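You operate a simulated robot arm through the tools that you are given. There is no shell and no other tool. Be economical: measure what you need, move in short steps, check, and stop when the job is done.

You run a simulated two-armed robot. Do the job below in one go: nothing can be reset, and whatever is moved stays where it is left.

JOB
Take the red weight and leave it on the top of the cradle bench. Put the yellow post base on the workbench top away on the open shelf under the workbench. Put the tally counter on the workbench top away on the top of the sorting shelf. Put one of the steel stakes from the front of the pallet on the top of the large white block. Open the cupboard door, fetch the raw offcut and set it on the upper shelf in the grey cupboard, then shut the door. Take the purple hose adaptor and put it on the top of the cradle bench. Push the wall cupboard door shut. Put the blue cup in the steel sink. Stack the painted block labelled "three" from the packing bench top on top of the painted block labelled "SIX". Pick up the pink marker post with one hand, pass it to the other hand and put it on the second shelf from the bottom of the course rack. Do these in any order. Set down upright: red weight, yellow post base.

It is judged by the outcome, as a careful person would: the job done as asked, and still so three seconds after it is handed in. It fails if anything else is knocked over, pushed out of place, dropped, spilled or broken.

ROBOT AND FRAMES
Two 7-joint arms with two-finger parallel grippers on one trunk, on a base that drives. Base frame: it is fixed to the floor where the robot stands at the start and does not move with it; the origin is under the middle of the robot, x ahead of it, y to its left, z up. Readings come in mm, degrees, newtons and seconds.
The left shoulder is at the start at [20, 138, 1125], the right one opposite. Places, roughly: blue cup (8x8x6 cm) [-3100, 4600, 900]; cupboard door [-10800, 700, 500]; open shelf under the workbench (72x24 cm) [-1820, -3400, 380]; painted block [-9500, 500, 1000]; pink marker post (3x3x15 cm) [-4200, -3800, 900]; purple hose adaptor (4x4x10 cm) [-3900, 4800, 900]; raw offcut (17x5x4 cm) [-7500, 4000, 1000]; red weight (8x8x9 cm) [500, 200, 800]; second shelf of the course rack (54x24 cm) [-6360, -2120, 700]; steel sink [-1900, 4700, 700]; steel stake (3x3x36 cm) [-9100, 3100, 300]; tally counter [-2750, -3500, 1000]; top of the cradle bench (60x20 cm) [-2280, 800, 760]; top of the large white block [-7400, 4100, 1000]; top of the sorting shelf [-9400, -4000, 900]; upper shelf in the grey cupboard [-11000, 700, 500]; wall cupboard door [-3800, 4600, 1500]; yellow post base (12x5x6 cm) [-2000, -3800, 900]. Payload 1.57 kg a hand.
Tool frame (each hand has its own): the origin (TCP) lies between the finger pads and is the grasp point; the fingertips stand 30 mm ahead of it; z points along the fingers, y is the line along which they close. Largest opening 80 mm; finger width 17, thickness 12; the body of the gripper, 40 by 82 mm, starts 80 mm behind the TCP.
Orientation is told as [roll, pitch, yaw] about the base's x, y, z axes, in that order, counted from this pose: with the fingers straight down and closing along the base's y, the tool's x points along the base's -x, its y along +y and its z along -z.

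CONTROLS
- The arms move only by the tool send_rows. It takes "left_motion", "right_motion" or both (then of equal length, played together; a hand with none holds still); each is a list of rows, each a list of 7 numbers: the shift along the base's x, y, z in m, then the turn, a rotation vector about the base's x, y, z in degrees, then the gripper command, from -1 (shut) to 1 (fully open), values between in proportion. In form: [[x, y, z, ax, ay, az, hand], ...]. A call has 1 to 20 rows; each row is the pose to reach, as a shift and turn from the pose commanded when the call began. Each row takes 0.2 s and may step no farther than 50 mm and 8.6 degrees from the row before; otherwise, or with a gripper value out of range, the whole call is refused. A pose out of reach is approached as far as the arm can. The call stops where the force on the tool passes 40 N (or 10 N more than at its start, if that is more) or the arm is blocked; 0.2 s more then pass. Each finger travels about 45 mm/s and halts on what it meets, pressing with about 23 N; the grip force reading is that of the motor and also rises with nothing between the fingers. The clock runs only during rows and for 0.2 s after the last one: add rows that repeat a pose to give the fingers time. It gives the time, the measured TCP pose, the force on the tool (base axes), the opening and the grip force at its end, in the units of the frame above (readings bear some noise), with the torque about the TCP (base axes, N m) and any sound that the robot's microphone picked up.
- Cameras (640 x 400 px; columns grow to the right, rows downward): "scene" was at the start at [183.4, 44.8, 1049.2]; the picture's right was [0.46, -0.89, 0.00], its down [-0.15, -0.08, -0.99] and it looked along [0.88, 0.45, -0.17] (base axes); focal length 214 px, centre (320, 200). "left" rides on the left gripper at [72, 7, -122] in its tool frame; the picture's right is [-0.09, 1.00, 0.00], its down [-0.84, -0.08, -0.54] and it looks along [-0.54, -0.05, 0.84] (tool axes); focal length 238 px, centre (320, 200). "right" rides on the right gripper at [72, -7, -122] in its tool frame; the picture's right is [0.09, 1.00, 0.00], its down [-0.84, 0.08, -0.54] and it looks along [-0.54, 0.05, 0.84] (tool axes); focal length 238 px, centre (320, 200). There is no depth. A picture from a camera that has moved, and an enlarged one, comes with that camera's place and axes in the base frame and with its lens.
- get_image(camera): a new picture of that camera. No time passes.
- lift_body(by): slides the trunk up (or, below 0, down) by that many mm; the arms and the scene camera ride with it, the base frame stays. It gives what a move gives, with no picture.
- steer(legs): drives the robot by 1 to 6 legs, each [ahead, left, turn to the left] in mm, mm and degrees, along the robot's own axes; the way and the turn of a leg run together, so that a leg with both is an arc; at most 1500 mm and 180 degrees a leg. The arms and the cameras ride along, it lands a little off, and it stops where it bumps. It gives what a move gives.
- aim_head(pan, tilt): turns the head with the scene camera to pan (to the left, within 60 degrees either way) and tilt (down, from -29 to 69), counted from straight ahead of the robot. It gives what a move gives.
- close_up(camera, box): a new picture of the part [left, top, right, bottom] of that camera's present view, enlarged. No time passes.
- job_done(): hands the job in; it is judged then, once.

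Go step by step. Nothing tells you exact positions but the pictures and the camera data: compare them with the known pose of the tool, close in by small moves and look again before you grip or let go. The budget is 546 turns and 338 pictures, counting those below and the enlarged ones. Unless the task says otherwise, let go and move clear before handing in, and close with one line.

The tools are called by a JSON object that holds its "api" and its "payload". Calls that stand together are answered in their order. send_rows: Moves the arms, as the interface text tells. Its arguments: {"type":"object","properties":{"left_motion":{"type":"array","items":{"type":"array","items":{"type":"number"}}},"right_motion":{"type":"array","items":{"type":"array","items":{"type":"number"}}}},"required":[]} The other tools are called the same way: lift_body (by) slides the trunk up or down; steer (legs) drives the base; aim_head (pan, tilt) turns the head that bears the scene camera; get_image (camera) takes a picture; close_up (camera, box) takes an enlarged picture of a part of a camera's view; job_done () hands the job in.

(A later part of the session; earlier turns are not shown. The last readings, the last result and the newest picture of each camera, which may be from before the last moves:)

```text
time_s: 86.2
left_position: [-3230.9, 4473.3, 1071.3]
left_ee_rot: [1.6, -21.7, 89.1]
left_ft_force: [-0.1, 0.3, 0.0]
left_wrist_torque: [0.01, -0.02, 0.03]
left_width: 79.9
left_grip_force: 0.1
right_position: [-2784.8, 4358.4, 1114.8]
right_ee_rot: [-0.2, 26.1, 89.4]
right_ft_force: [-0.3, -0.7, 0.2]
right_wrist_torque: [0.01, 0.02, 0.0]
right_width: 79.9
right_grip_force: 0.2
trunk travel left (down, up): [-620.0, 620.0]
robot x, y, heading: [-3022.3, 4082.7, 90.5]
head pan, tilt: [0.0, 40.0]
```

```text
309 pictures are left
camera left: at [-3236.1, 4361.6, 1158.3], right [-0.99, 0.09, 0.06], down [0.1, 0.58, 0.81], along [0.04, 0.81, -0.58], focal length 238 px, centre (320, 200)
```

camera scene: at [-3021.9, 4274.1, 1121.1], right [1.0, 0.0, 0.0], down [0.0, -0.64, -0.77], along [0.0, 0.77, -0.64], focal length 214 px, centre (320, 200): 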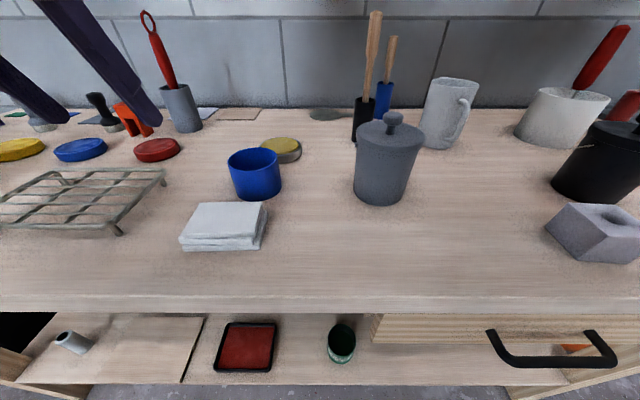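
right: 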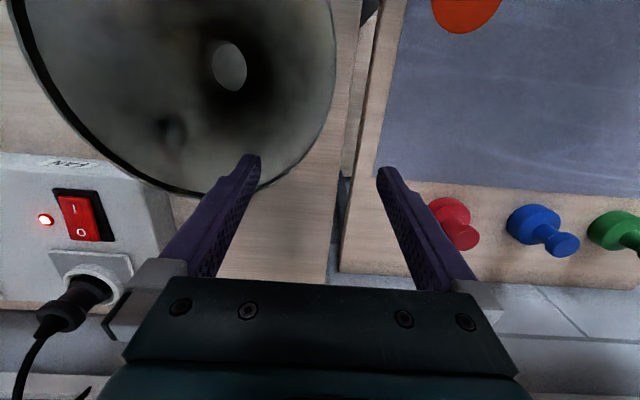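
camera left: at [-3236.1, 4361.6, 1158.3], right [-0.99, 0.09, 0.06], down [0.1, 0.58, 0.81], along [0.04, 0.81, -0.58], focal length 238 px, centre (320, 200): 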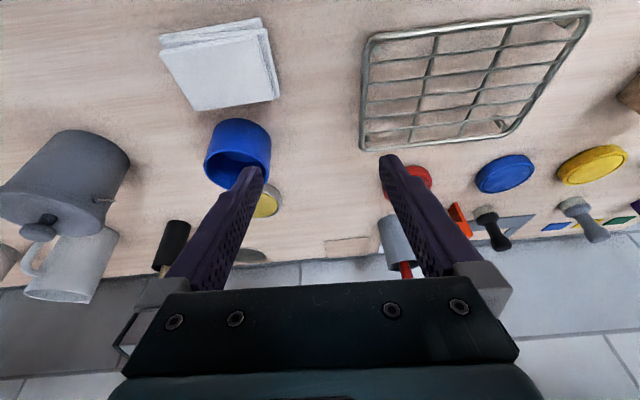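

Triangulated: rim centre ≈ [-3125, 4571, 950]. I line the half-opened left hand up over the cup's left wall.

{"api": "send_rows", "payload": {"left_motion": [[0.02, 0.018, -0.01, 0, 0, 0, 0.5], [0.045, 0.036, -0.02, 0, 0, 0, 0], [0.067, 0.055, -0.031, 0, 0, 0, 0], [0.067, 0.068, -0.063, 0, 0, 0, 0], [0.067, 0.068, -0.063, 0, 0, 0, 0]]}}

{"api": "get_image", "payload": {"camera": "left"}}

{"api": "get_image", "payload": {"camera": "scene"}}

```text
time_s: 87.4
left_position: [-3164.3, 4539.4, 1007.3]
left_ee_rot: [1.6, -21.8, 89.0]
left_ft_force: [-0.2, 0.4, -0.3]
left_wrist_torque: [0.01, -0.03, 0.0]
left_width: 39.9
left_grip_force: 0.1
right_position: [-2785.2, 4358.8, 1114.0]
right_ee_rot: [-0.3, 26.2, 89.3]
right_ft_force: [0.4, 0.0, -0.1]
right_wrist_torque: [0.01, 0.01, -0.01]
right_width: 80.0
right_grip_force: 0.0
trunk travel left (down, up): [-620.0, 620.0]
robot x, y, heading: [-3022.0, 4085.8, 90.2]
head pan, tilt: [0.0, 40.0]
```

```text
308 pictures are left
camera left: at [-3170.6, 4428.8, 1094.4], right [-0.99, 0.09, 0.06], down [0.1, 0.58, 0.81], along [0.04, 0.81, -0.58], focal length 238 px, centre (320, 200)
```

left: 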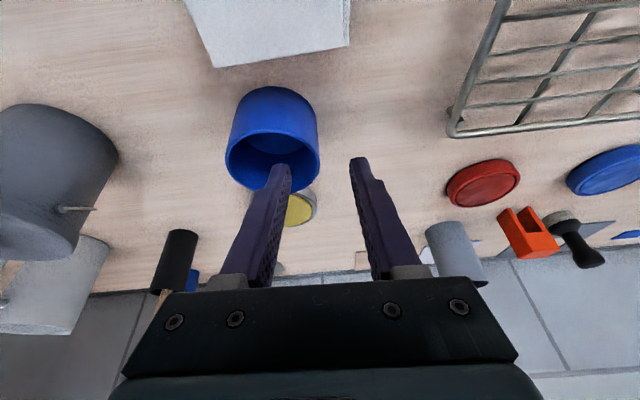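

```text
307 pictures are left
camera scene: at [-3021.9, 4274.0, 1121.1], right [1.0, 0.0, 0.0], down [0.0, -0.64, -0.77], along [0.0, 0.77, -0.64], focal length 214 px, centre (320, 200)
```

scene: 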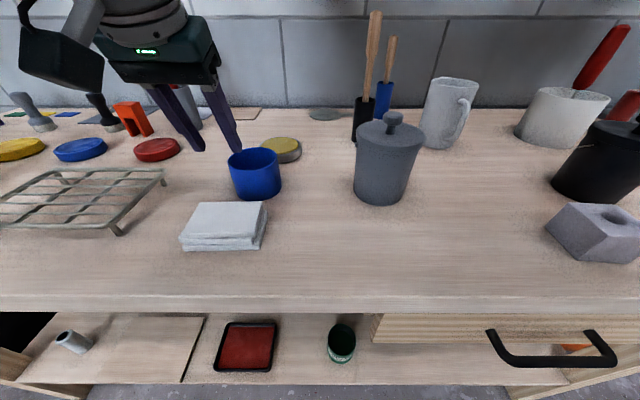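

Alignment is good (rim centre ≈ [-3126, 4565, 947]). I go down over the wall and grip.

{"api": "send_rows", "payload": {"left_motion": [[0, 0.01, -0.025, 0, 0, 0, 0], [0, 0.02, -0.05, 0, 0, 0, 0], [0, 0.026, -0.071, 0, 0, 0, 0], [0, 0.026, -0.071, 0, 0, 0, 0]]}}

{"api": "get_image", "payload": {"camera": "left"}}

{"api": "close_up", "payload": {"camera": "scene", "box": [150, 80, 310, 220]}}

```text
time_s: 88.4
left_position: [-3165.5, 4567.5, 934.4]
left_ee_rot: [1.5, -21.9, 88.9]
left_ft_force: [0.4, -6.0, 15.9]
left_wrist_torque: [-0.07, -0.4, -0.15]
left_width: 39.5
left_grip_force: 0.1
right_position: [-2785.1, 4358.7, 1113.5]
right_ee_rot: [-0.4, 26.2, 89.4]
right_ft_force: [-0.4, 0.3, -0.2]
right_wrist_torque: [0.01, -0.01, 0.0]
right_width: 79.8
right_grip_force: 0.0
trunk travel left (down, up): [-620.0, 620.0]
robot x, y, heading: [-3024.6, 4087.0, 90.2]
head pan, tilt: [0.0, 40.0]
```

```text
306 pictures are left
camera left: at [-3170.8, 4456.4, 1022.3], right [-0.99, 0.09, 0.06], down [0.1, 0.57, 0.81], along [0.04, 0.81, -0.58], focal length 238 px, centre (320, 200)
```

left: 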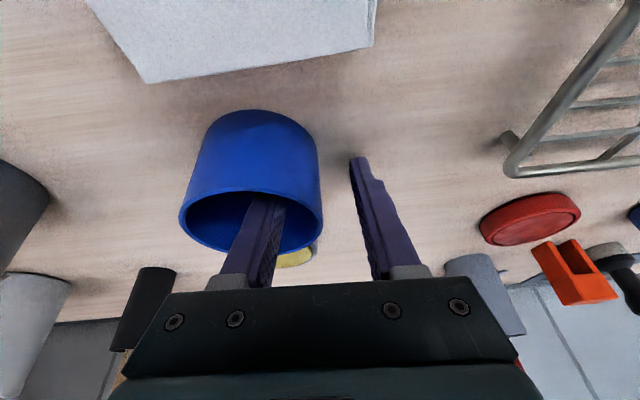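

```text
2.86 times, centred on (230, 150) of scene
camera zoom: at [-3022.2, 4274.3, 1121.4], right [1.0, 0.0, 0.0], down [0.0, -0.64, -0.77], along [0.0, 0.77, -0.64], focal length 613 px, centre (577, 343)
```

zoom: 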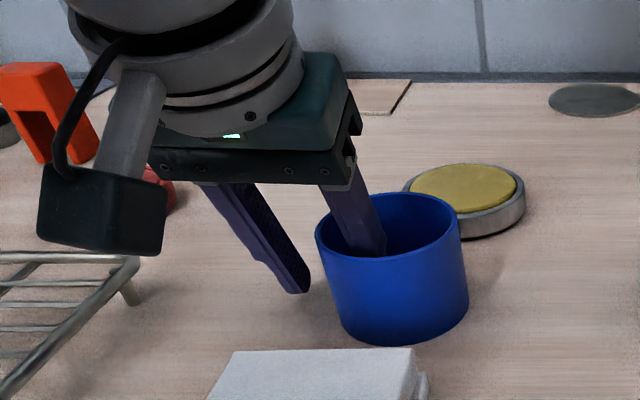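

The tip touches the cup floor; I rise 7 mm and close, then lift.

{"api": "send_rows", "payload": {"left_motion": [[0, -0.003, 0.008, 0, 0, 0, 0], [0, -0.003, 0.008, 0, 0, 0, -0.6], [0, -0.003, 0.008, 0, 0, 0, -1], [0, -0.003, 0.008, 0, 0, 0, -1], [0, -0.003, 0.008, 0, 0, 0, -1], [0, -0.003, 0.03, 0, 0, 0, -1], [0, -0.003, 0.07, 0, 0, 0, -1], [0, -0.003, 0.11, 0, 0, 0, -1]]}}

{"api": "get_image", "payload": {"camera": "scene"}}

```text
time_s: 90.2
left_position: [-3164.8, 4565.7, 1045.8]
left_ee_rot: [1.7, -21.7, 89.1]
left_ft_force: [0.6, -0.1, -0.4]
left_wrist_torque: [0.02, -0.01, 0.02]
left_width: 7.1
left_grip_force: 23.3
right_position: [-2785.9, 4359.9, 1113.4]
right_ee_rot: [-0.3, 26.1, 89.3]
right_ft_force: [0.4, 0.0, -0.8]
right_wrist_torque: [0.02, 0.0, -0.01]
right_width: 79.8
right_grip_force: 0.1
trunk travel left (down, up): [-620.0, 620.0]
robot x, y, heading: [-3024.4, 4087.8, 90.0]
head pan, tilt: [0.0, 40.0]
```

```text
304 pictures are left
camera scene: at [-3021.9, 4274.1, 1121.0], right [1.0, 0.0, 0.0], down [0.0, -0.64, -0.77], along [0.0, 0.77, -0.64], focal length 214 px, centre (320, 200)
```

scene: 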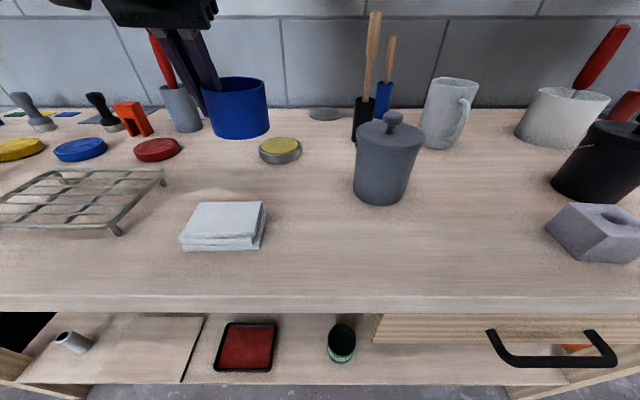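

Cup held. I raise, back off and go right to the sink.

{"api": "lift_body", "payload": {"by": 130}}

{"api": "steer", "payload": {"legs": [[-250, 0, 0], [0, -1260, 0]]}}

{"api": "get_image", "payload": {"camera": "scene"}}

```text
time_s: 91.8
left_position: [-3165.7, 4564.1, 1175.9]
left_ee_rot: [1.6, -21.8, 89.0]
left_ft_force: [-0.2, 0.4, -0.1]
left_wrist_torque: [-0.02, -0.01, 0.02]
left_width: 4.7
left_grip_force: 23.5
right_position: [-2784.7, 4357.9, 1244.2]
right_ee_rot: [-0.2, 26.2, 89.3]
right_ft_force: [0.5, -0.6, -0.1]
right_wrist_torque: [0.03, -0.01, -0.02]
right_width: 80.0
right_grip_force: 0.0
trunk travel left (down, up): [-750.0, 490.0]
robot x, y, heading: [-3025.2, 4083.4, 90.2]
head pan, tilt: [0.0, 40.0]
```

```text
time_s: 99.5
left_position: [-1933.2, 4330.5, 1175.4]
left_ee_rot: [1.6, -21.8, 90.1]
left_ft_force: [0.9, 0.1, -0.9]
left_wrist_torque: [0.0, 0.01, 0.05]
left_width: 3.7
left_grip_force: 23.2
right_position: [-1549.7, 4129.1, 1244.5]
right_ee_rot: [-0.3, 26.1, 90.3]
right_ft_force: [1.0, -0.1, -1.4]
right_wrist_torque: [0.03, 0.01, 0.01]
right_width: 79.8
right_grip_force: 0.1
trunk travel left (down, up): [-750.0, 490.0]
robot x, y, heading: [-1784.8, 3852.8, 91.0]
head pan, tilt: [0.0, 40.0]
```

```text
303 pictures are left
camera scene: at [-1784.8, 4041.5, 1251.0], right [1.0, 0.02, 0.0], down [0.01, -0.64, -0.77], along [-0.02, 0.77, -0.64], focal length 214 px, centre (320, 200)
```

scene: 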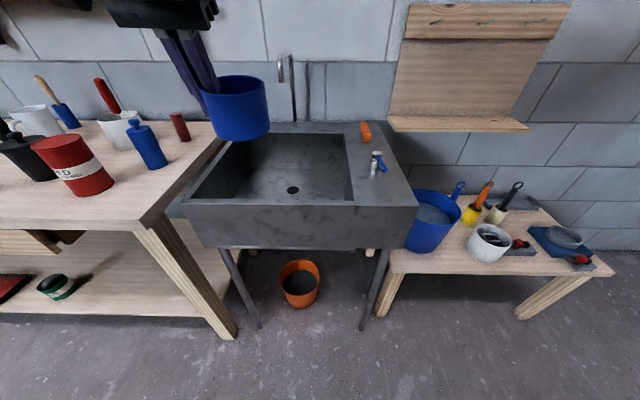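

The sink basin is left of centre, floor about z 700. I tuck the right hand back and up, then move in.

{"api": "send_rows", "payload": {"right_motion": [[0.02, -0.02, 0.03, 0, 0, 0, 1], [0.04, -0.04, 0.06, 0, 0, 0, 1], [0.06, -0.06, 0.09, 0, 0, 0, 1], [0.08, -0.08, 0.12, 0, 0, 0, 1]]}}

{"api": "steer", "payload": {"legs": [[290, 0, -1]]}}

{"api": "get_image", "payload": {"camera": "scene"}}

```text
time_s: 100.0
left_position: [-1932.4, 4329.9, 1176.3]
left_ee_rot: [1.6, -21.7, 90.0]
left_ft_force: [-0.2, 0.2, -0.7]
left_wrist_torque: [0.01, 0.03, -0.02]
left_width: 3.4
left_grip_force: 23.1
right_position: [-1519.2, 4069.0, 1228.8]
right_ee_rot: [-0.7, 41.9, 90.7]
right_ft_force: [-1.0, -0.1, 0.1]
right_wrist_torque: [0.05, -0.01, -0.03]
right_width: 80.0
right_grip_force: 0.0
trunk travel left (down, up): [-750.0, 490.0]
robot x, y, heading: [-1786.5, 3854.2, 91.1]
head pan, tilt: [0.0, 40.0]
stopped in row 2 (right hand): the arm was blocked; the commanded pose is now the measured one
```

```text
time_s: 102.0
left_position: [-1929.6, 4623.5, 1175.7]
left_ee_rot: [1.6, -21.6, 89.2]
left_ft_force: [-0.9, 0.0, -0.6]
left_wrist_torque: [0.02, 0.02, 0.03]
left_width: 3.0
left_grip_force: 23.1
right_position: [-1520.5, 4355.9, 1228.1]
right_ee_rot: [-0.8, 42.0, 89.9]
right_ft_force: [-0.1, 0.3, 0.4]
right_wrist_torque: [-0.02, 0.01, 0.02]
right_width: 80.1
right_grip_force: 0.0
trunk travel left (down, up): [-750.0, 490.0]
robot x, y, heading: [-1784.4, 4146.0, 90.5]
head pan, tilt: [0.0, 40.0]
```

```text
302 pictures are left
camera scene: at [-1785.7, 4332.5, 1251.0], right [1.0, 0.01, 0.0], down [0.0, -0.64, -0.77], along [0.0, 0.77, -0.64], focal length 214 px, centre (320, 200)
```

scene: 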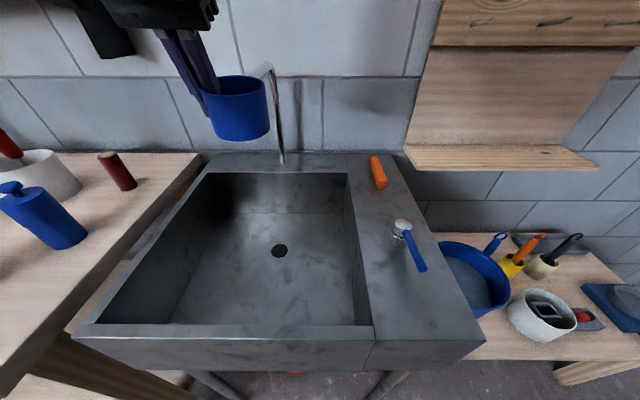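

{"api": "lift_body", "payload": {"by": -290}}

{"api": "send_rows", "payload": {"left_motion": [[0, 0.025, -0.02, 0, 0, 0, -1], [0, 0.05, -0.04, 0, 0, 0, -1], [0, 0.05, -0.06, 0, 0, 0, -1], [0, 0.05, -0.07, 0, 0, 0, -1]]}}

{"api": "get_image", "payload": {"camera": "left"}}

{"api": "get_image", "payload": {"camera": "scene"}}

```text
time_s: 105.0
left_position: [-1928.8, 4623.6, 884.6]
left_ee_rot: [1.6, -21.6, 89.1]
left_ft_force: [-0.1, 0.0, -0.3]
left_wrist_torque: [0.0, 0.0, 0.0]
left_width: 3.1
left_grip_force: 22.6
right_position: [-1521.3, 4356.6, 939.6]
right_ee_rot: [-0.7, 41.9, 89.9]
right_ft_force: [0.3, -0.5, 0.0]
right_wrist_torque: [0.0, 0.01, 0.0]
right_width: 79.9
right_grip_force: 0.1
trunk travel left (down, up): [-460.0, 780.0]
robot x, y, heading: [-1781.1, 4144.8, 90.1]
head pan, tilt: [0.0, 40.0]
```

```text
time_s: 106.0
left_position: [-1926.8, 4674.0, 815.7]
left_ee_rot: [1.5, -21.7, 89.1]
left_ft_force: [0.0, -0.2, 0.7]
left_wrist_torque: [-0.02, -0.02, 0.04]
left_width: 2.9
left_grip_force: 22.9
right_position: [-1520.0, 4355.5, 940.9]
right_ee_rot: [-0.7, 41.8, 89.9]
right_ft_force: [0.5, 0.3, 0.5]
right_wrist_torque: [-0.01, -0.06, 0.01]
right_width: 80.0
right_grip_force: 0.0
trunk travel left (down, up): [-460.0, 780.0]
robot x, y, heading: [-1787.0, 4141.8, 90.3]
head pan, tilt: [0.0, 40.0]
```

```text
301 pictures are left
camera left: at [-1932.8, 4563.6, 904.0], right [-0.99, 0.09, 0.06], down [0.1, 0.58, 0.81], along [0.04, 0.81, -0.58], focal length 238 px, centre (320, 200)
```

left: 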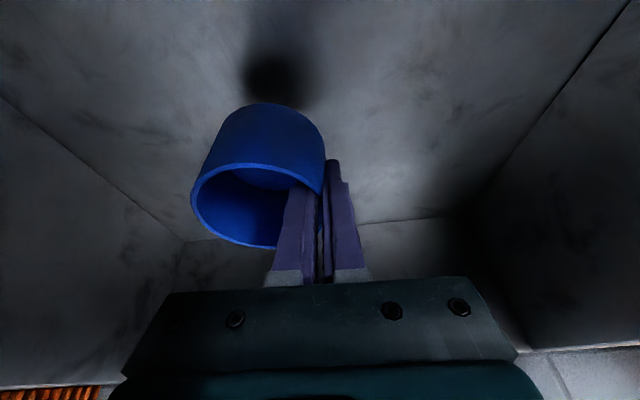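

```text
300 pictures are left
camera scene: at [-1785.7, 4332.6, 961.1], right [1.0, 0.01, 0.0], down [0.0, -0.64, -0.77], along [0.0, 0.77, -0.64], focal length 214 px, centre (320, 200)
```

scene: 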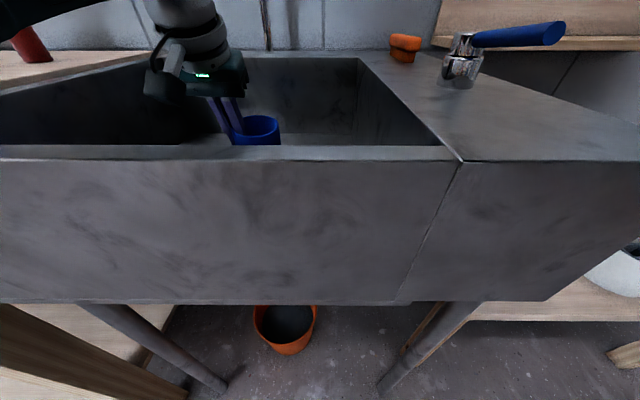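

{"api": "send_rows", "payload": {"left_motion": [[0, 0, -0.008, 0, 0, 0, -1], [0, 0, -0.014, 0, 0, 0, -1], [0, 0, -0.02, 0, 0, 0, -1], [0, 0, -0.025, 0, 0, 0, -1]]}}

{"api": "get_image", "payload": {"camera": "left"}}

```text
time_s: 107.0
left_position: [-1930.8, 4672.8, 789.6]
left_ee_rot: [1.6, -21.5, 89.1]
left_ft_force: [0.8, -0.6, 0.1]
left_wrist_torque: [0.01, 0.01, 0.0]
left_width: 2.7
left_grip_force: 23.0
right_position: [-1521.0, 4354.8, 939.1]
right_ee_rot: [-0.6, 41.9, 89.7]
right_ft_force: [0.8, -1.1, 0.2]
right_wrist_torque: [-0.04, 0.0, 0.01]
right_width: 80.0
right_grip_force: 0.0
trunk travel left (down, up): [-460.0, 780.0]
robot x, y, heading: [-1785.0, 4144.7, 90.4]
head pan, tilt: [0.0, 40.0]
```

```text
299 pictures are left
camera left: at [-1935.3, 4562.4, 878.8], right [-0.99, 0.09, 0.06], down [0.1, 0.58, 0.81], along [0.04, 0.81, -0.58], focal length 238 px, centre (320, 200)
```

left: 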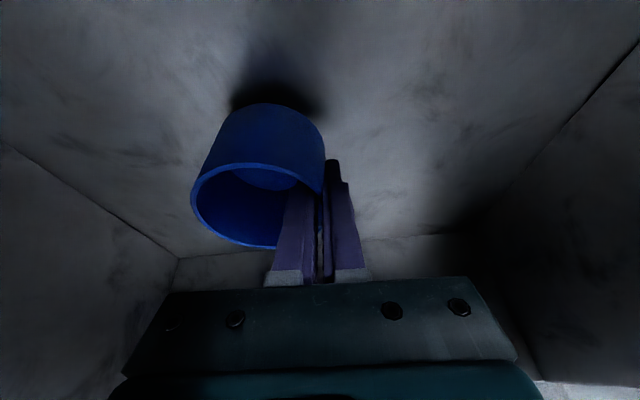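

{"api": "send_rows", "payload": {"left_motion": [[0, 0, -0.003, 0, 0, 0, -1], [0, 0, -0.006, 0, 0, 0, -1], [0, 0, -0.009, 0, 0, 0, -1], [0, 0, -0.012, 0, 0, 0, -1]]}}

{"api": "get_image", "payload": {"camera": "left"}}

```text
time_s: 108.0
left_position: [-1929.2, 4673.7, 778.9]
left_ee_rot: [1.6, -21.6, 89.2]
left_ft_force: [-0.4, 0.4, -1.1]
left_wrist_torque: [-0.02, 0.0, -0.02]
left_width: 2.6
left_grip_force: 22.7
right_position: [-1521.9, 4355.6, 938.9]
right_ee_rot: [-0.7, 41.9, 89.8]
right_ft_force: [0.9, -0.3, 0.7]
right_wrist_torque: [0.01, -0.02, 0.01]
right_width: 80.0
right_grip_force: 0.1
trunk travel left (down, up): [-460.0, 780.0]
robot x, y, heading: [-1785.6, 4144.7, 90.1]
head pan, tilt: [0.0, 40.0]
```

```text
298 pictures are left
camera left: at [-1934.5, 4562.8, 866.9], right [-0.99, 0.09, 0.06], down [0.1, 0.58, 0.81], along [0.04, 0.81, -0.58], focal length 238 px, centre (320, 200)
```

left: 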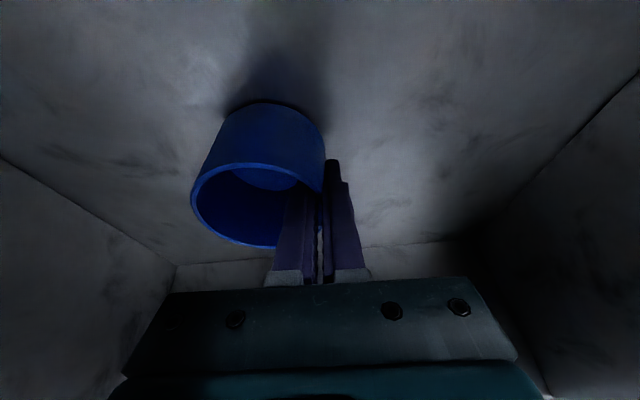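

Nearly touching. A few more millimetres.

{"api": "send_rows", "payload": {"left_motion": [[0, 0, -0.003, 0, 0, 0, -1], [0, 0, -0.006, 0, 0, 0, -1], [0, 0, -0.008, 0, 0, 0, -1]]}}

{"api": "get_image", "payload": {"camera": "left"}}

```text
time_s: 108.8
left_position: [-1931.2, 4673.8, 773.0]
left_ee_rot: [1.8, -21.9, 89.1]
left_ft_force: [-1.3, -5.9, 19.5]
left_wrist_torque: [-0.89, -0.64, -0.23]
left_width: 3.7
left_grip_force: 23.0
right_position: [-1520.3, 4356.0, 940.0]
right_ee_rot: [-0.7, 41.9, 89.8]
right_ft_force: [-0.7, -0.2, 0.2]
right_wrist_torque: [0.0, -0.01, 0.02]
right_width: 79.8
right_grip_force: 0.0
trunk travel left (down, up): [-460.0, 780.0]
robot x, y, heading: [-1784.0, 4143.7, 90.5]
head pan, tilt: [0.0, 40.0]
```

```text
297 pictures are left
camera left: at [-1936.0, 4563.8, 861.2], right [-0.99, 0.09, 0.06], down [0.1, 0.57, 0.81], along [0.04, 0.81, -0.58], focal length 238 px, centre (320, 200)
```

left: 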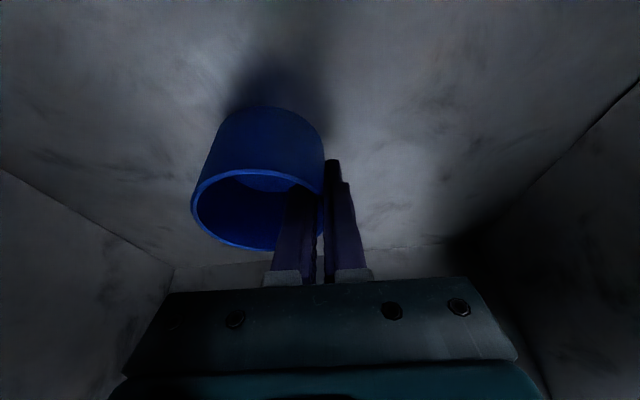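

{"api": "send_rows", "payload": {"left_motion": [[0, 0, 0.003, 0, 0, 0, -1], [0, 0, 0.003, 0, 0, 0, -0.4], [0, 0, 0.003, 0, 0, 0, 0], [0, 0, 0.003, 0, 0, 0, 0], [0, -0.012, 0.033, 0, 0, 0, 0], [0, -0.028, 0.073, 0, 0, 0, 0], [0, -0.044, 0.113, 0, 0, 0, 0], [0, -0.06, 0.15, 0, 0, 0, 0]]}}

{"api": "lift_body", "payload": {"by": 290}}

{"api": "get_image", "payload": {"camera": "scene"}}

```text
time_s: 110.6
left_position: [-1929.1, 4615.2, 922.1]
left_ee_rot: [1.8, -21.6, 89.2]
left_ft_force: [0.4, 0.3, -0.4]
left_wrist_torque: [0.0, -0.02, -0.03]
left_width: 40.2
left_grip_force: 0.0
right_position: [-1521.5, 4356.4, 938.2]
right_ee_rot: [-0.6, 41.9, 89.9]
right_ft_force: [0.2, 0.1, 0.0]
right_wrist_torque: [-0.01, -0.06, 0.01]
right_width: 80.2
right_grip_force: 0.0
trunk travel left (down, up): [-460.0, 780.0]
robot x, y, heading: [-1784.2, 4146.9, 90.3]
head pan, tilt: [0.0, 40.0]
```

```text
time_s: 113.5
left_position: [-1927.7, 4613.3, 1210.9]
left_ee_rot: [1.6, -21.7, 89.3]
left_ft_force: [0.1, 0.0, -0.3]
left_wrist_torque: [0.02, 0.0, -0.04]
left_width: 39.7
left_grip_force: 0.1
right_position: [-1520.1, 4354.3, 1228.7]
right_ee_rot: [-0.6, 41.9, 89.9]
right_ft_force: [-0.2, 0.9, 0.1]
right_wrist_torque: [-0.01, -0.01, -0.04]
right_width: 79.9
right_grip_force: 0.1
trunk travel left (down, up): [-750.0, 490.0]
robot x, y, heading: [-1787.1, 4143.4, 89.9]
head pan, tilt: [0.0, 40.0]
```

```text
296 pictures are left
camera scene: at [-1785.7, 4332.6, 1251.0], right [1.0, 0.01, 0.0], down [0.0, -0.64, -0.77], along [0.0, 0.77, -0.64], focal length 214 px, centre (320, 200)
```

scene: 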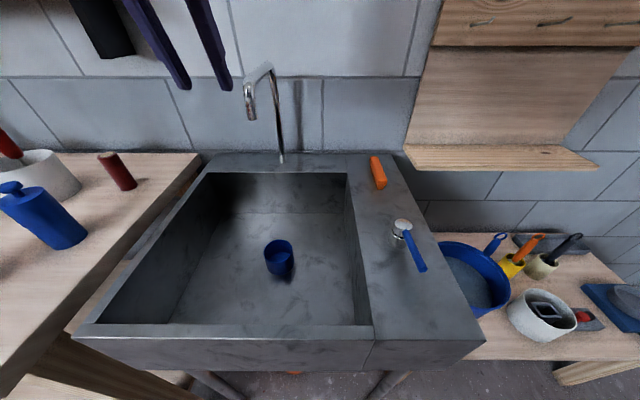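

The cup stands in the sink. Next, over to the hose adaptor and the wall cupboard at x ≈ -3800.

{"api": "steer", "payload": {"legs": [[-350, 0, 0], [0, 1400, 0], [0, 350, 0]]}}

{"api": "aim_head", "payload": {"pan": 12, "tilt": 15}}

{"api": "get_image", "payload": {"camera": "scene"}}

```text
time_s: 124.1
left_position: [-3676.4, 4232.3, 1212.1]
left_ee_rot: [1.6, -21.6, 90.8]
left_ft_force: [-0.1, 0.7, 1.0]
left_wrist_torque: [0.0, 0.0, -0.02]
left_width: 40.3
left_grip_force: 0.1
right_position: [-3261.9, 3987.2, 1230.3]
right_ee_rot: [-0.7, 41.9, 91.4]
right_ft_force: [-1.0, 1.0, 0.4]
right_wrist_torque: [-0.01, -0.02, 0.02]
right_width: 80.2
right_grip_force: 0.0
trunk travel left (down, up): [-750.0, 490.0]
robot x, y, heading: [-3524.4, 3766.0, 91.7]
head pan, tilt: [0.0, 40.0]
```

```text
time_s: 125.0
left_position: [-3677.6, 4233.1, 1211.6]
left_ee_rot: [1.5, -21.6, 90.8]
left_ft_force: [-0.1, 1.0, 0.2]
left_wrist_torque: [-0.01, 0.0, 0.01]
left_width: 39.9
left_grip_force: 0.1
right_position: [-3261.0, 3986.0, 1228.6]
right_ee_rot: [-0.6, 41.9, 91.4]
right_ft_force: [0.2, -0.3, 0.3]
right_wrist_torque: [-0.02, -0.01, 0.02]
right_width: 80.0
right_grip_force: 0.0
trunk travel left (down, up): [-750.0, 490.0]
robot x, y, heading: [-3520.1, 3769.7, 92.2]
head pan, tilt: [12.0, 15.0]
```

```text
295 pictures are left
camera scene: at [-3545.7, 3961.6, 1290.5], right [0.97, 0.24, 0.0], down [0.06, -0.25, -0.97], along [-0.23, 0.94, -0.26], focal length 214 px, centre (320, 200)
```

scene: 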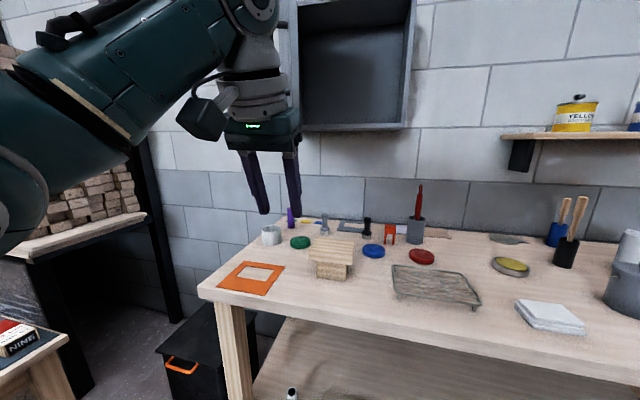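

{"api": "steer", "payload": {"legs": [[0, 420, -2]]}}

{"api": "aim_head", "payload": {"pan": -10, "tilt": -5}}

{"api": "get_image", "payload": {"camera": "scene"}}

```text
time_s: 127.7
left_position: [-4096.4, 4233.6, 1212.1]
left_ee_rot: [1.6, -21.6, 88.4]
left_ft_force: [0.4, 0.4, -0.1]
left_wrist_torque: [-0.01, 0.01, 0.0]
left_width: 40.0
left_grip_force: 0.0
right_position: [-3692.5, 3969.3, 1229.0]
right_ee_rot: [-0.7, 41.9, 88.9]
right_ft_force: [-0.4, -0.5, 0.5]
right_wrist_torque: [0.02, 0.02, -0.01]
right_width: 80.1
right_grip_force: 0.1
trunk travel left (down, up): [-750.0, 490.0]
robot x, y, heading: [-3960.5, 3761.8, 89.3]
head pan, tilt: [12.0, 15.0]
```

```text
time_s: 128.5
left_position: [-4095.8, 4233.8, 1212.1]
left_ee_rot: [1.7, -21.7, 88.5]
left_ft_force: [-0.8, 0.8, 0.1]
left_wrist_torque: [0.01, 0.02, -0.01]
left_width: 39.9
left_grip_force: 0.0
right_position: [-3691.1, 3969.8, 1228.9]
right_ee_rot: [-0.8, 42.0, 88.9]
right_ft_force: [0.2, 0.4, 0.2]
right_wrist_torque: [-0.02, -0.01, -0.02]
right_width: 80.2
right_grip_force: 0.0
trunk travel left (down, up): [-750.0, 490.0]
robot x, y, heading: [-3959.3, 3763.1, 89.5]
head pan, tilt: [-10.0, -5.0]
```

```text
294 pictures are left
camera scene: at [-3942.1, 3951.3, 1322.4], right [0.98, -0.18, 0.0], down [0.02, 0.09, -1.0], along [0.18, 0.98, 0.09], focal length 214 px, centre (320, 200)
```

scene: 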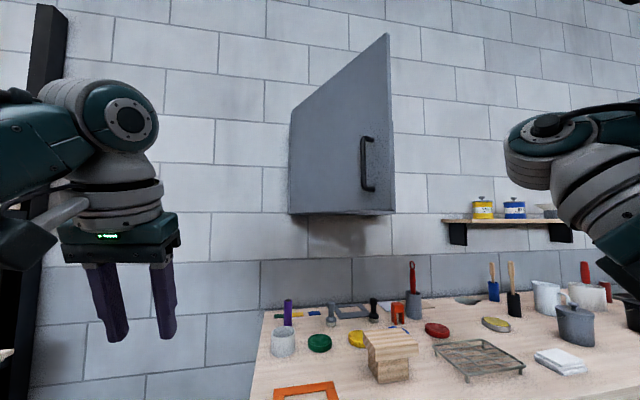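

I see the wall cupboard door standing open: hinge on its left side near [-3890, 4700], free edge toward me. I take a second view from further right to fix its place.

{"api": "steer", "payload": {"legs": [[0, -360, 1]]}}

{"api": "aim_head", "payload": {"pan": 15, "tilt": -5}}

{"api": "lift_body", "payload": {"by": 300}}

{"api": "get_image", "payload": {"camera": "scene"}}

```text
time_s: 130.8
left_position: [-3751.6, 4231.2, 1212.9]
left_ee_rot: [1.6, -21.4, 90.2]
left_ft_force: [0.2, 0.1, -1.8]
left_wrist_torque: [0.01, -0.01, 0.0]
left_width: 39.8
left_grip_force: 0.1
right_position: [-3339.6, 3980.3, 1230.2]
right_ee_rot: [-0.7, 41.9, 90.8]
right_ft_force: [-0.7, 0.6, -0.9]
right_wrist_torque: [0.01, -0.01, -0.02]
right_width: 79.9
right_grip_force: 0.1
trunk travel left (down, up): [-750.0, 490.0]
robot x, y, heading: [-3602.1, 3769.6, 91.2]
head pan, tilt: [-10.0, -5.0]
```

```text
time_s: 131.7
left_position: [-3751.2, 4231.0, 1211.6]
left_ee_rot: [1.5, -21.5, 90.1]
left_ft_force: [0.4, 0.2, -0.4]
left_wrist_torque: [0.01, -0.01, -0.02]
left_width: 40.0
left_grip_force: 0.0
right_position: [-3340.5, 3979.5, 1229.0]
right_ee_rot: [-0.8, 41.9, 90.7]
right_ft_force: [-0.2, -0.9, 0.6]
right_wrist_torque: [0.0, -0.02, -0.02]
right_width: 80.1
right_grip_force: 0.0
trunk travel left (down, up): [-750.0, 490.0]
robot x, y, heading: [-3599.5, 3766.7, 91.6]
head pan, tilt: [15.0, -5.0]
```

```text
time_s: 134.7
left_position: [-3752.0, 4232.3, 1510.8]
left_ee_rot: [1.6, -21.6, 90.1]
left_ft_force: [-0.2, 0.1, 0.2]
left_wrist_torque: [0.0, 0.0, 0.04]
left_width: 40.1
left_grip_force: 0.0
right_position: [-3338.4, 3979.5, 1529.7]
right_ee_rot: [-0.6, 41.9, 90.7]
right_ft_force: [-0.3, 0.0, -0.1]
right_wrist_torque: [-0.03, 0.01, 0.02]
right_width: 80.0
right_grip_force: 0.0
trunk travel left (down, up): [-1050.0, 190.0]
robot x, y, heading: [-3602.1, 3765.3, 91.3]
head pan, tilt: [15.0, -5.0]
```

```text
293 pictures are left
camera scene: at [-3627.6, 3951.6, 1622.5], right [0.96, 0.28, 0.0], down [-0.02, 0.08, -1.0], along [-0.28, 0.96, 0.09], focal length 214 px, centre (320, 200)
```

scene: 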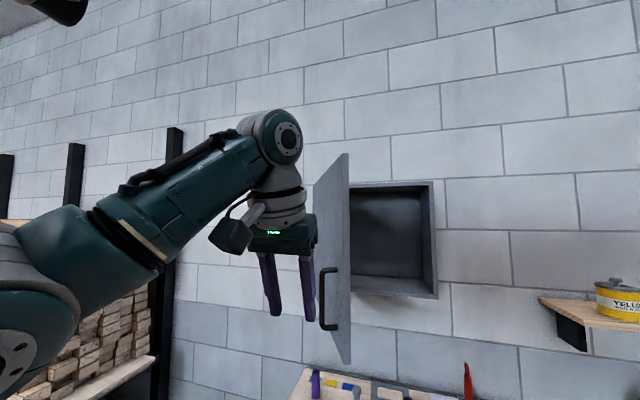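

Door measured: hinge ≈ [-3905, 4828], free edge ≈ [-3697, 4393], z 1338–1762. I bring the closed left hand to its outer (left) side.

{"api": "steer", "payload": {"legs": [[0, 130, -1.3], [270, 0, 0]]}}

{"api": "get_image", "payload": {"camera": "scene"}}

```text
time_s: 137.5
left_position: [-3873.6, 4497.7, 1512.2]
left_ee_rot: [1.6, -21.6, 88.8]
left_ft_force: [0.4, -0.4, 0.3]
left_wrist_torque: [0.0, 0.03, 0.02]
left_width: 40.0
left_grip_force: 0.1
right_position: [-3468.2, 4237.4, 1528.8]
right_ee_rot: [-0.7, 41.9, 89.4]
right_ft_force: [0.6, -0.5, -0.6]
right_wrist_torque: [-0.02, -0.03, 0.0]
right_width: 79.9
right_grip_force: 0.1
trunk travel left (down, up): [-1050.0, 190.0]
robot x, y, heading: [-3732.9, 4026.3, 90.0]
head pan, tilt: [15.0, -5.0]
```

```text
292 pictures are left
camera scene: at [-3756.3, 4215.2, 1622.5], right [0.97, 0.26, 0.0], down [-0.02, 0.08, -1.0], along [-0.26, 0.96, 0.09], focal length 214 px, centre (320, 200)
```

scene: 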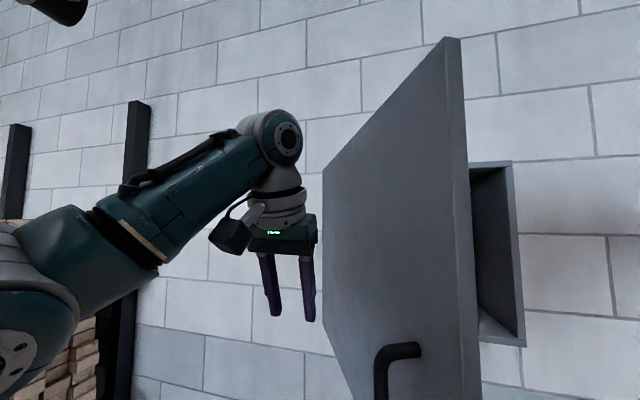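

{"api": "send_rows", "payload": {"left_motion": [[0.03, 0.01, 0, 0, 0, 0, -1], [0.06, 0.02, 0, 0, 0, 0, -1], [0.09, 0.035, 0, 0, 0, 0, -1], [0.115, 0.05, 0, 0, 0, 0, -1], [0.14, 0.07, 0, 0, 0, 0, -1], [0.165, 0.09, 0, 0, 0, 0, -1], [0.185, 0.11, 0, 0, 0, 0, -1]]}}

{"api": "get_image", "payload": {"camera": "scene"}}

```text
time_s: 139.1
left_position: [-3735.5, 4541.3, 1500.6]
left_ee_rot: [1.6, -21.7, 88.8]
left_ft_force: [-0.5, 0.7, 0.3]
left_wrist_torque: [0.0, 0.02, -0.02]
left_width: 0.0
left_grip_force: 21.3
left hand out of reach, approached as far as the arm can: row 5, 6, 7
right_position: [-3468.1, 4237.0, 1529.4]
right_ee_rot: [-0.8, 41.8, 89.4]
right_ft_force: [-0.7, 0.0, 0.2]
right_wrist_torque: [0.0, 0.01, -0.03]
right_width: 80.0
right_grip_force: 0.1
trunk travel left (down, up): [-1050.0, 190.0]
robot x, y, heading: [-3737.6, 4029.2, 90.1]
head pan, tilt: [15.0, -5.0]
```

```text
291 pictures are left
camera scene: at [-3756.3, 4215.2, 1622.5], right [0.97, 0.26, 0.0], down [-0.02, 0.08, -1.0], along [-0.26, 0.96, 0.09], focal length 214 px, centre (320, 200)
```

scene: 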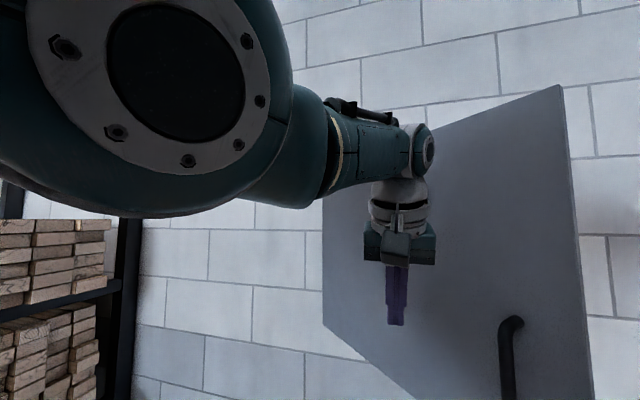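

The door follows; it now stands about 35° short of shut. I retract, turn the fingers forward and reposition for a straight push.

{"api": "send_rows", "payload": {"left_motion": [[0, -0.03, 0, 0, 0, 0, -1], [0, -0.06, 0, 8, 0, 0, -1], [0, -0.09, 0, 16, 0, 0, -1], [0, -0.12, 0, 24, 0, 0, -1], [0, -0.13, 0, 32, 0, 0, -1], [0, -0.14, 0, 40, 0, 0, -1], [0, -0.14, 0, 48, 0, 0, -1], [0, -0.14, 0, 56, 0, 0, -1], [0, -0.14, 0, 62, 0, 0, -1]]}}

{"api": "get_image", "payload": {"camera": "scene"}}

```text
time_s: 140.6
left_position: [-3792.4, 4436.0, 1515.3]
left_ee_rot: [-5.5, -64.2, 106.5]
left_ft_force: [-0.6, 0.5, 0.5]
left_wrist_torque: [0.01, 0.02, 0.01]
left_width: 0.1
left_grip_force: 21.1
right_position: [-3466.6, 4237.3, 1528.5]
right_ee_rot: [-0.5, 41.9, 89.5]
right_ft_force: [-0.1, -0.2, -0.8]
right_wrist_torque: [0.03, 0.02, -0.01]
right_width: 79.9
right_grip_force: 0.0
trunk travel left (down, up): [-1050.0, 190.0]
robot x, y, heading: [-3731.5, 4027.0, 89.8]
head pan, tilt: [15.0, -5.0]
stopped in row 7 (left hand): the arm was blocked; the commanded pose is now the measured one
```

```text
290 pictures are left
camera scene: at [-3760.2, 4215.8, 1617.9], right [0.95, 0.3, 0.0], down [-0.01, 0.03, -1.0], along [-0.3, 0.95, 0.04], focal length 214 px, centre (320, 200)
```

scene: 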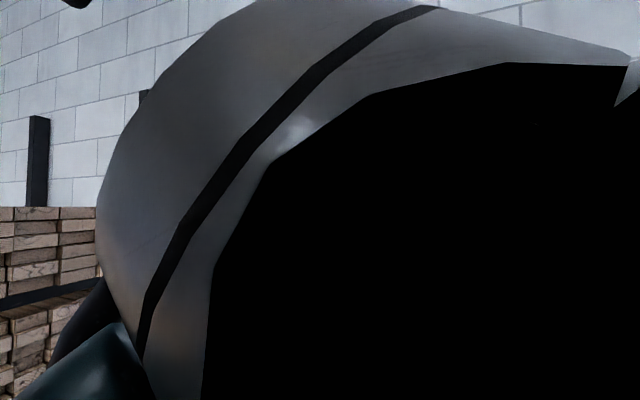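

The forearm came against the head. I move the hand out to the left.

{"api": "send_rows", "payload": {"left_motion": [[-0.03, 0.02, 0, 0, 0, 0, -1], [-0.06, 0.04, 0, 0, 0, 0, -1], [-0.1, 0.05, 0, 0, 0, 0, -1], [-0.14, 0.06, 0, 0, 0, 0, -1]]}}

{"api": "get_image", "payload": {"camera": "scene"}}

```text
time_s: 141.6
left_position: [-3933.3, 4495.6, 1511.9]
left_ee_rot: [-5.2, -64.1, 105.8]
left_ft_force: [0.3, 0.5, -0.4]
left_wrist_torque: [0.02, -0.02, 0.01]
left_width: 0.0
left_grip_force: 21.3
right_position: [-3468.1, 4237.9, 1528.8]
right_ee_rot: [-0.8, 41.9, 89.4]
right_ft_force: [0.9, 1.2, 0.5]
right_wrist_torque: [0.01, 0.0, -0.01]
right_width: 80.0
right_grip_force: 0.1
trunk travel left (down, up): [-1050.0, 190.0]
robot x, y, heading: [-3736.7, 4029.8, 90.0]
head pan, tilt: [15.0, -5.0]
```

```text
289 pictures are left
camera scene: at [-3756.3, 4215.3, 1622.5], right [0.97, 0.26, 0.0], down [-0.02, 0.08, -1.0], along [-0.26, 0.96, 0.09], focal length 214 px, centre (320, 200)
```

scene: 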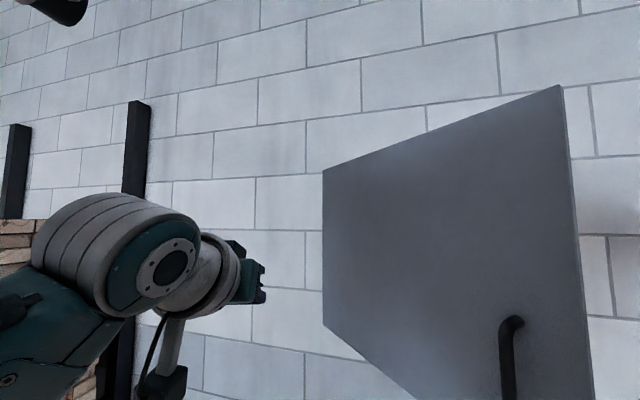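

{"api": "steer", "payload": {"legs": [[-100, 0, 0], [0, -330, 0]]}}

{"api": "aim_head", "payload": {"pan": 20, "tilt": 0}}

{"api": "get_image", "payload": {"camera": "scene"}}

```text
time_s: 144.6
left_position: [-3610.6, 4396.6, 1512.2]
left_ee_rot: [-5.3, -64.1, 106.5]
left_ft_force: [0.6, 0.0, -0.1]
left_wrist_torque: [0.01, -0.01, 0.0]
left_width: 0.1
left_grip_force: 20.9
right_position: [-3144.5, 4142.1, 1529.0]
right_ee_rot: [-0.7, 41.9, 89.9]
right_ft_force: [0.1, 0.1, -0.5]
right_wrist_torque: [0.0, 0.01, 0.01]
right_width: 79.9
right_grip_force: 0.1
trunk travel left (down, up): [-1050.0, 190.0]
robot x, y, heading: [-3405.4, 3929.5, 90.5]
head pan, tilt: [15.0, -5.0]
```

```text
time_s: 145.2
left_position: [-3611.8, 4396.9, 1512.4]
left_ee_rot: [-5.2, -64.1, 106.5]
left_ft_force: [-0.3, -0.2, 0.0]
left_wrist_torque: [0.0, 0.04, 0.03]
left_width: 0.1
left_grip_force: 21.1
right_position: [-3144.7, 4140.8, 1528.6]
right_ee_rot: [-0.7, 42.0, 90.1]
right_ft_force: [0.2, 1.3, 0.3]
right_wrist_torque: [0.0, 0.0, 0.0]
right_width: 80.0
right_grip_force: 0.1
trunk travel left (down, up): [-1050.0, 190.0]
robot x, y, heading: [-3409.8, 3927.6, 90.6]
head pan, tilt: [20.0, 0.0]
```

```text
288 pictures are left
camera scene: at [-3440.3, 4117.3, 1614.8], right [0.94, 0.35, 0.0], down [0.0, 0.0, -1.0], along [-0.35, 0.94, 0.0], focal length 214 px, centre (320, 200)
```

scene: 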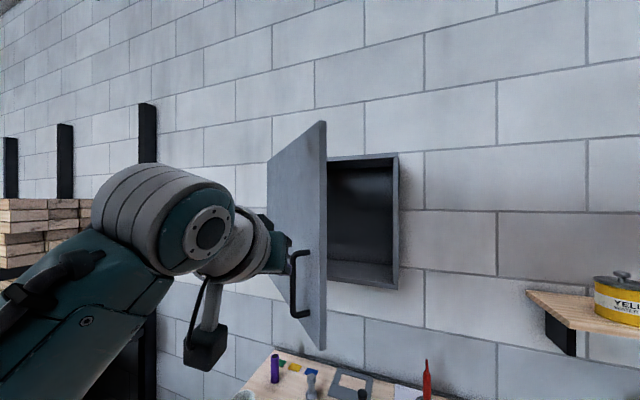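

Door stands at about 45°. I raise the hand above the handle's height, shift left a bit, move in and push.

{"api": "send_rows", "payload": {"left_motion": [[-0.02, 0, 0.03, 0, 0, 0, -1], [-0.04, 0, 0.06, 0, 0, 0, -1]]}}

{"api": "steer", "payload": {"legs": [[110, 0, 0]]}}

{"api": "send_rows", "payload": {"left_motion": [[0, 0.03, 0, 0, 0, 0, -1], [0, 0.06, 0, 0, 0, 0, -1], [0, 0.09, 0, 0, 0, 0, -1], [0, 0.12, 0, 0, 0, 0, -1], [0, 0.15, 0, 0, 0, 0, -1], [0, 0.18, 0, 0, 0, 0, -1]]}}

{"api": "get_image", "payload": {"camera": "scene"}}

```text
time_s: 145.8
left_position: [-3650.8, 4395.0, 1571.4]
left_ee_rot: [-5.1, -64.0, 106.4]
left_ft_force: [-0.3, 0.0, 0.0]
left_wrist_torque: [0.0, 0.01, 0.01]
left_width: 0.0
left_grip_force: 21.0
right_position: [-3144.7, 4142.5, 1528.9]
right_ee_rot: [-0.8, 41.9, 89.9]
right_ft_force: [-0.2, 0.0, -0.3]
right_wrist_torque: [0.01, 0.01, -0.02]
right_width: 79.9
right_grip_force: 0.0
trunk travel left (down, up): [-1050.0, 190.0]
robot x, y, heading: [-3412.1, 3934.9, 90.8]
head pan, tilt: [20.0, 0.0]
```

```text
time_s: 147.0
left_position: [-3651.7, 4504.8, 1571.7]
left_ee_rot: [-5.3, -64.0, 106.4]
left_ft_force: [-0.9, -0.4, -1.1]
left_wrist_torque: [-0.01, -0.01, -0.03]
left_width: 0.0
left_grip_force: 21.6
right_position: [-3146.3, 4251.4, 1528.0]
right_ee_rot: [-0.7, 41.8, 90.0]
right_ft_force: [-0.7, 0.3, -0.4]
right_wrist_torque: [-0.02, -0.01, 0.03]
right_width: 80.1
right_grip_force: 0.0
trunk travel left (down, up): [-1050.0, 190.0]
robot x, y, heading: [-3410.4, 4042.5, 90.6]
head pan, tilt: [20.0, 0.0]
```

```text
time_s: 148.4
left_position: [-3652.9, 4686.2, 1570.7]
left_ee_rot: [-5.5, -64.2, 106.4]
left_ft_force: [0.1, 0.4, -0.8]
left_wrist_torque: [0.05, -0.01, 0.04]
left_width: 0.1
left_grip_force: 21.1
right_position: [-3144.8, 4251.6, 1529.4]
right_ee_rot: [-0.6, 41.9, 90.0]
right_ft_force: [-0.8, -0.1, -0.1]
right_wrist_torque: [-0.01, 0.01, 0.02]
right_width: 79.8
right_grip_force: 0.1
trunk travel left (down, up): [-1050.0, 190.0]
robot x, y, heading: [-3408.5, 4040.7, 90.5]
head pan, tilt: [20.0, 0.0]
```

```text
287 pictures are left
camera scene: at [-3441.5, 4227.1, 1614.7], right [0.94, 0.35, 0.0], down [0.0, 0.0, -1.0], along [-0.35, 0.94, 0.0], focal length 214 px, centre (320, 200)
```

scene: 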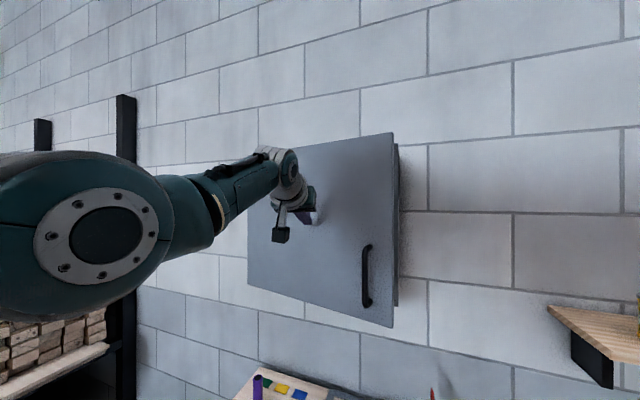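

Nearly shut. I keep pushing gently.

{"api": "send_rows", "payload": {"left_motion": [[0, 0.02, 0, 0, 0, 0, -1], [0, 0.04, 0, 0, 0, 0, -1], [0, 0.06, 0, 0, 0, 0, -1], [0, 0.08, 0, 0, 0, 0, -1], [0, 0.1, 0, 0, 0, 0, -1], [0, 0.12, 0, 0, 0, 0, -1]]}}

{"api": "get_image", "payload": {"camera": "scene"}}

```text
time_s: 149.8
left_position: [-3649.1, 4708.0, 1569.2]
left_ee_rot: [-5.4, -64.1, 106.3]
left_ft_force: [-0.8, -0.1, 0.1]
left_wrist_torque: [-0.02, 0.0, 0.04]
left_width: 0.0
left_grip_force: 21.4
left hand out of reach, approached as far as the arm can: row 2, 3, 4, 5, 6
right_position: [-3146.2, 4252.7, 1530.4]
right_ee_rot: [-0.6, 41.9, 90.0]
right_ft_force: [0.3, -0.4, -0.2]
right_wrist_torque: [0.02, -0.01, -0.01]
right_width: 80.2
right_grip_force: 0.1
trunk travel left (down, up): [-1050.0, 190.0]
robot x, y, heading: [-3409.5, 4042.8, 90.5]
head pan, tilt: [20.0, 0.0]
```

```text
286 pictures are left
camera scene: at [-3441.5, 4227.1, 1614.8], right [0.94, 0.35, 0.0], down [0.0, 0.0, -1.0], along [-0.35, 0.94, 0.0], focal length 214 px, centre (320, 200)
```

scene: 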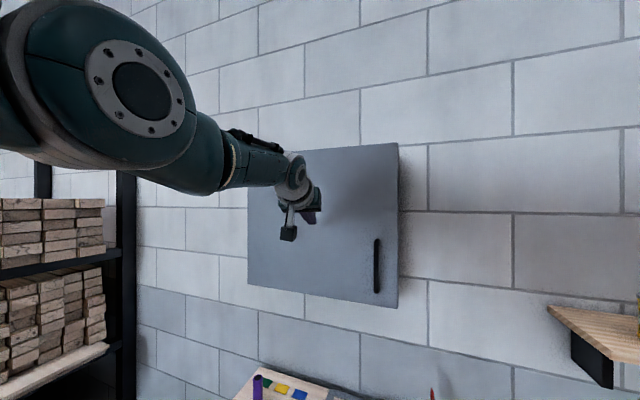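

{"api": "steer", "payload": {"legs": [[50, 0, 0]]}}

{"api": "get_image", "payload": {"camera": "scene"}}

```text
time_s: 150.9
left_position: [-3649.6, 4757.5, 1571.2]
left_ee_rot: [-5.3, -63.9, 106.5]
left_ft_force: [1.9, -10.0, 1.6]
left_wrist_torque: [-0.01, -0.01, -0.12]
left_width: 0.0
left_grip_force: 21.3
right_position: [-3145.6, 4303.4, 1529.2]
right_ee_rot: [-0.7, 42.0, 90.2]
right_ft_force: [-0.1, -0.5, -0.9]
right_wrist_torque: [0.01, 0.02, 0.0]
right_width: 80.1
right_grip_force: 0.0
trunk travel left (down, up): [-1050.0, 190.0]
robot x, y, heading: [-3409.7, 4092.4, 90.4]
head pan, tilt: [20.0, 0.0]
stopped in leg 1: the force on the tool passed its limit at 87 N (the readings are from after the stop); the commanded pose is now the measured one
```

```text
285 pictures are left
camera scene: at [-3442.0, 4278.3, 1614.6], right [0.94, 0.35, 0.0], down [0.0, 0.0, -1.0], along [-0.35, 0.94, 0.0], focal length 214 px, centre (320, 200)
```

scene: 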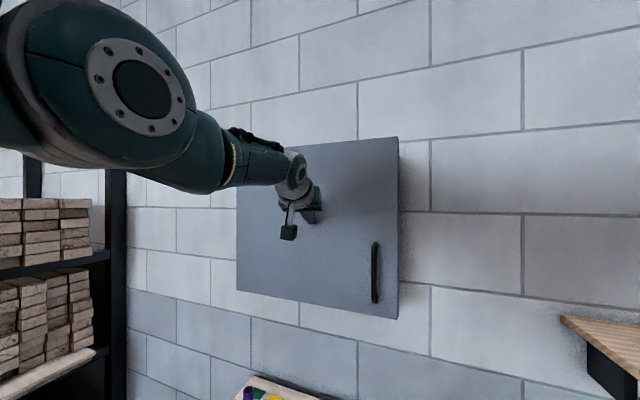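

The door is shut against its stop. I back off and check that it stays.

{"api": "steer", "payload": {"legs": [[-300, 0, 0]]}}

{"api": "aim_head", "payload": {"pan": 15, "tilt": 10}}

{"api": "get_image", "payload": {"camera": "scene"}}

```text
time_s: 152.9
left_position: [-3647.8, 4459.3, 1571.2]
left_ee_rot: [-5.3, -63.8, 106.4]
left_ft_force: [0.4, 1.0, 0.2]
left_wrist_torque: [0.02, 0.0, 0.02]
left_width: 0.0
left_grip_force: 21.3
right_position: [-3142.3, 4004.2, 1529.5]
right_ee_rot: [-0.6, 41.8, 90.1]
right_ft_force: [-0.3, -0.2, -0.5]
right_wrist_torque: [-0.05, -0.03, 0.01]
right_width: 80.0
right_grip_force: 0.1
trunk travel left (down, up): [-1050.0, 190.0]
robot x, y, heading: [-3406.9, 3796.4, 90.5]
head pan, tilt: [20.0, 0.0]
```

```text
time_s: 153.7
left_position: [-3646.5, 4458.1, 1571.2]
left_ee_rot: [-5.3, -64.0, 106.5]
left_ft_force: [-0.1, -0.4, -0.1]
left_wrist_torque: [0.02, 0.0, 0.0]
left_width: 0.0
left_grip_force: 21.4
right_position: [-3141.8, 4004.9, 1528.6]
right_ee_rot: [-0.6, 41.8, 90.1]
right_ft_force: [0.4, 0.3, 0.0]
right_wrist_torque: [0.01, -0.03, 0.05]
right_width: 79.9
right_grip_force: 0.0
trunk travel left (down, up): [-1050.0, 190.0]
robot x, y, heading: [-3406.9, 3794.9, 90.5]
head pan, tilt: [15.0, 10.0]
```

```text
284 pictures are left
camera scene: at [-3432.1, 3984.3, 1598.8], right [0.96, 0.27, 0.0], down [0.05, -0.17, -0.98], along [-0.27, 0.95, -0.17], focal length 214 px, centre (320, 200)
```

scene: 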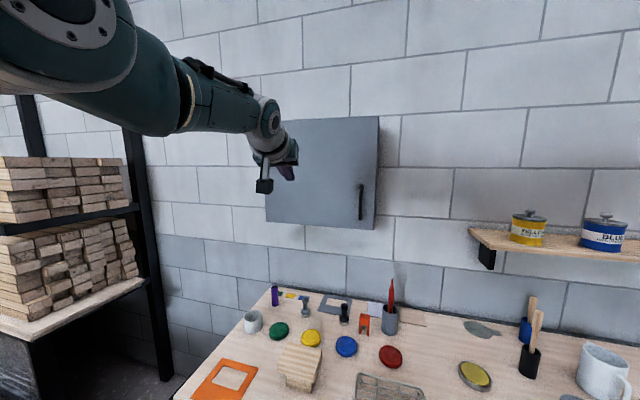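

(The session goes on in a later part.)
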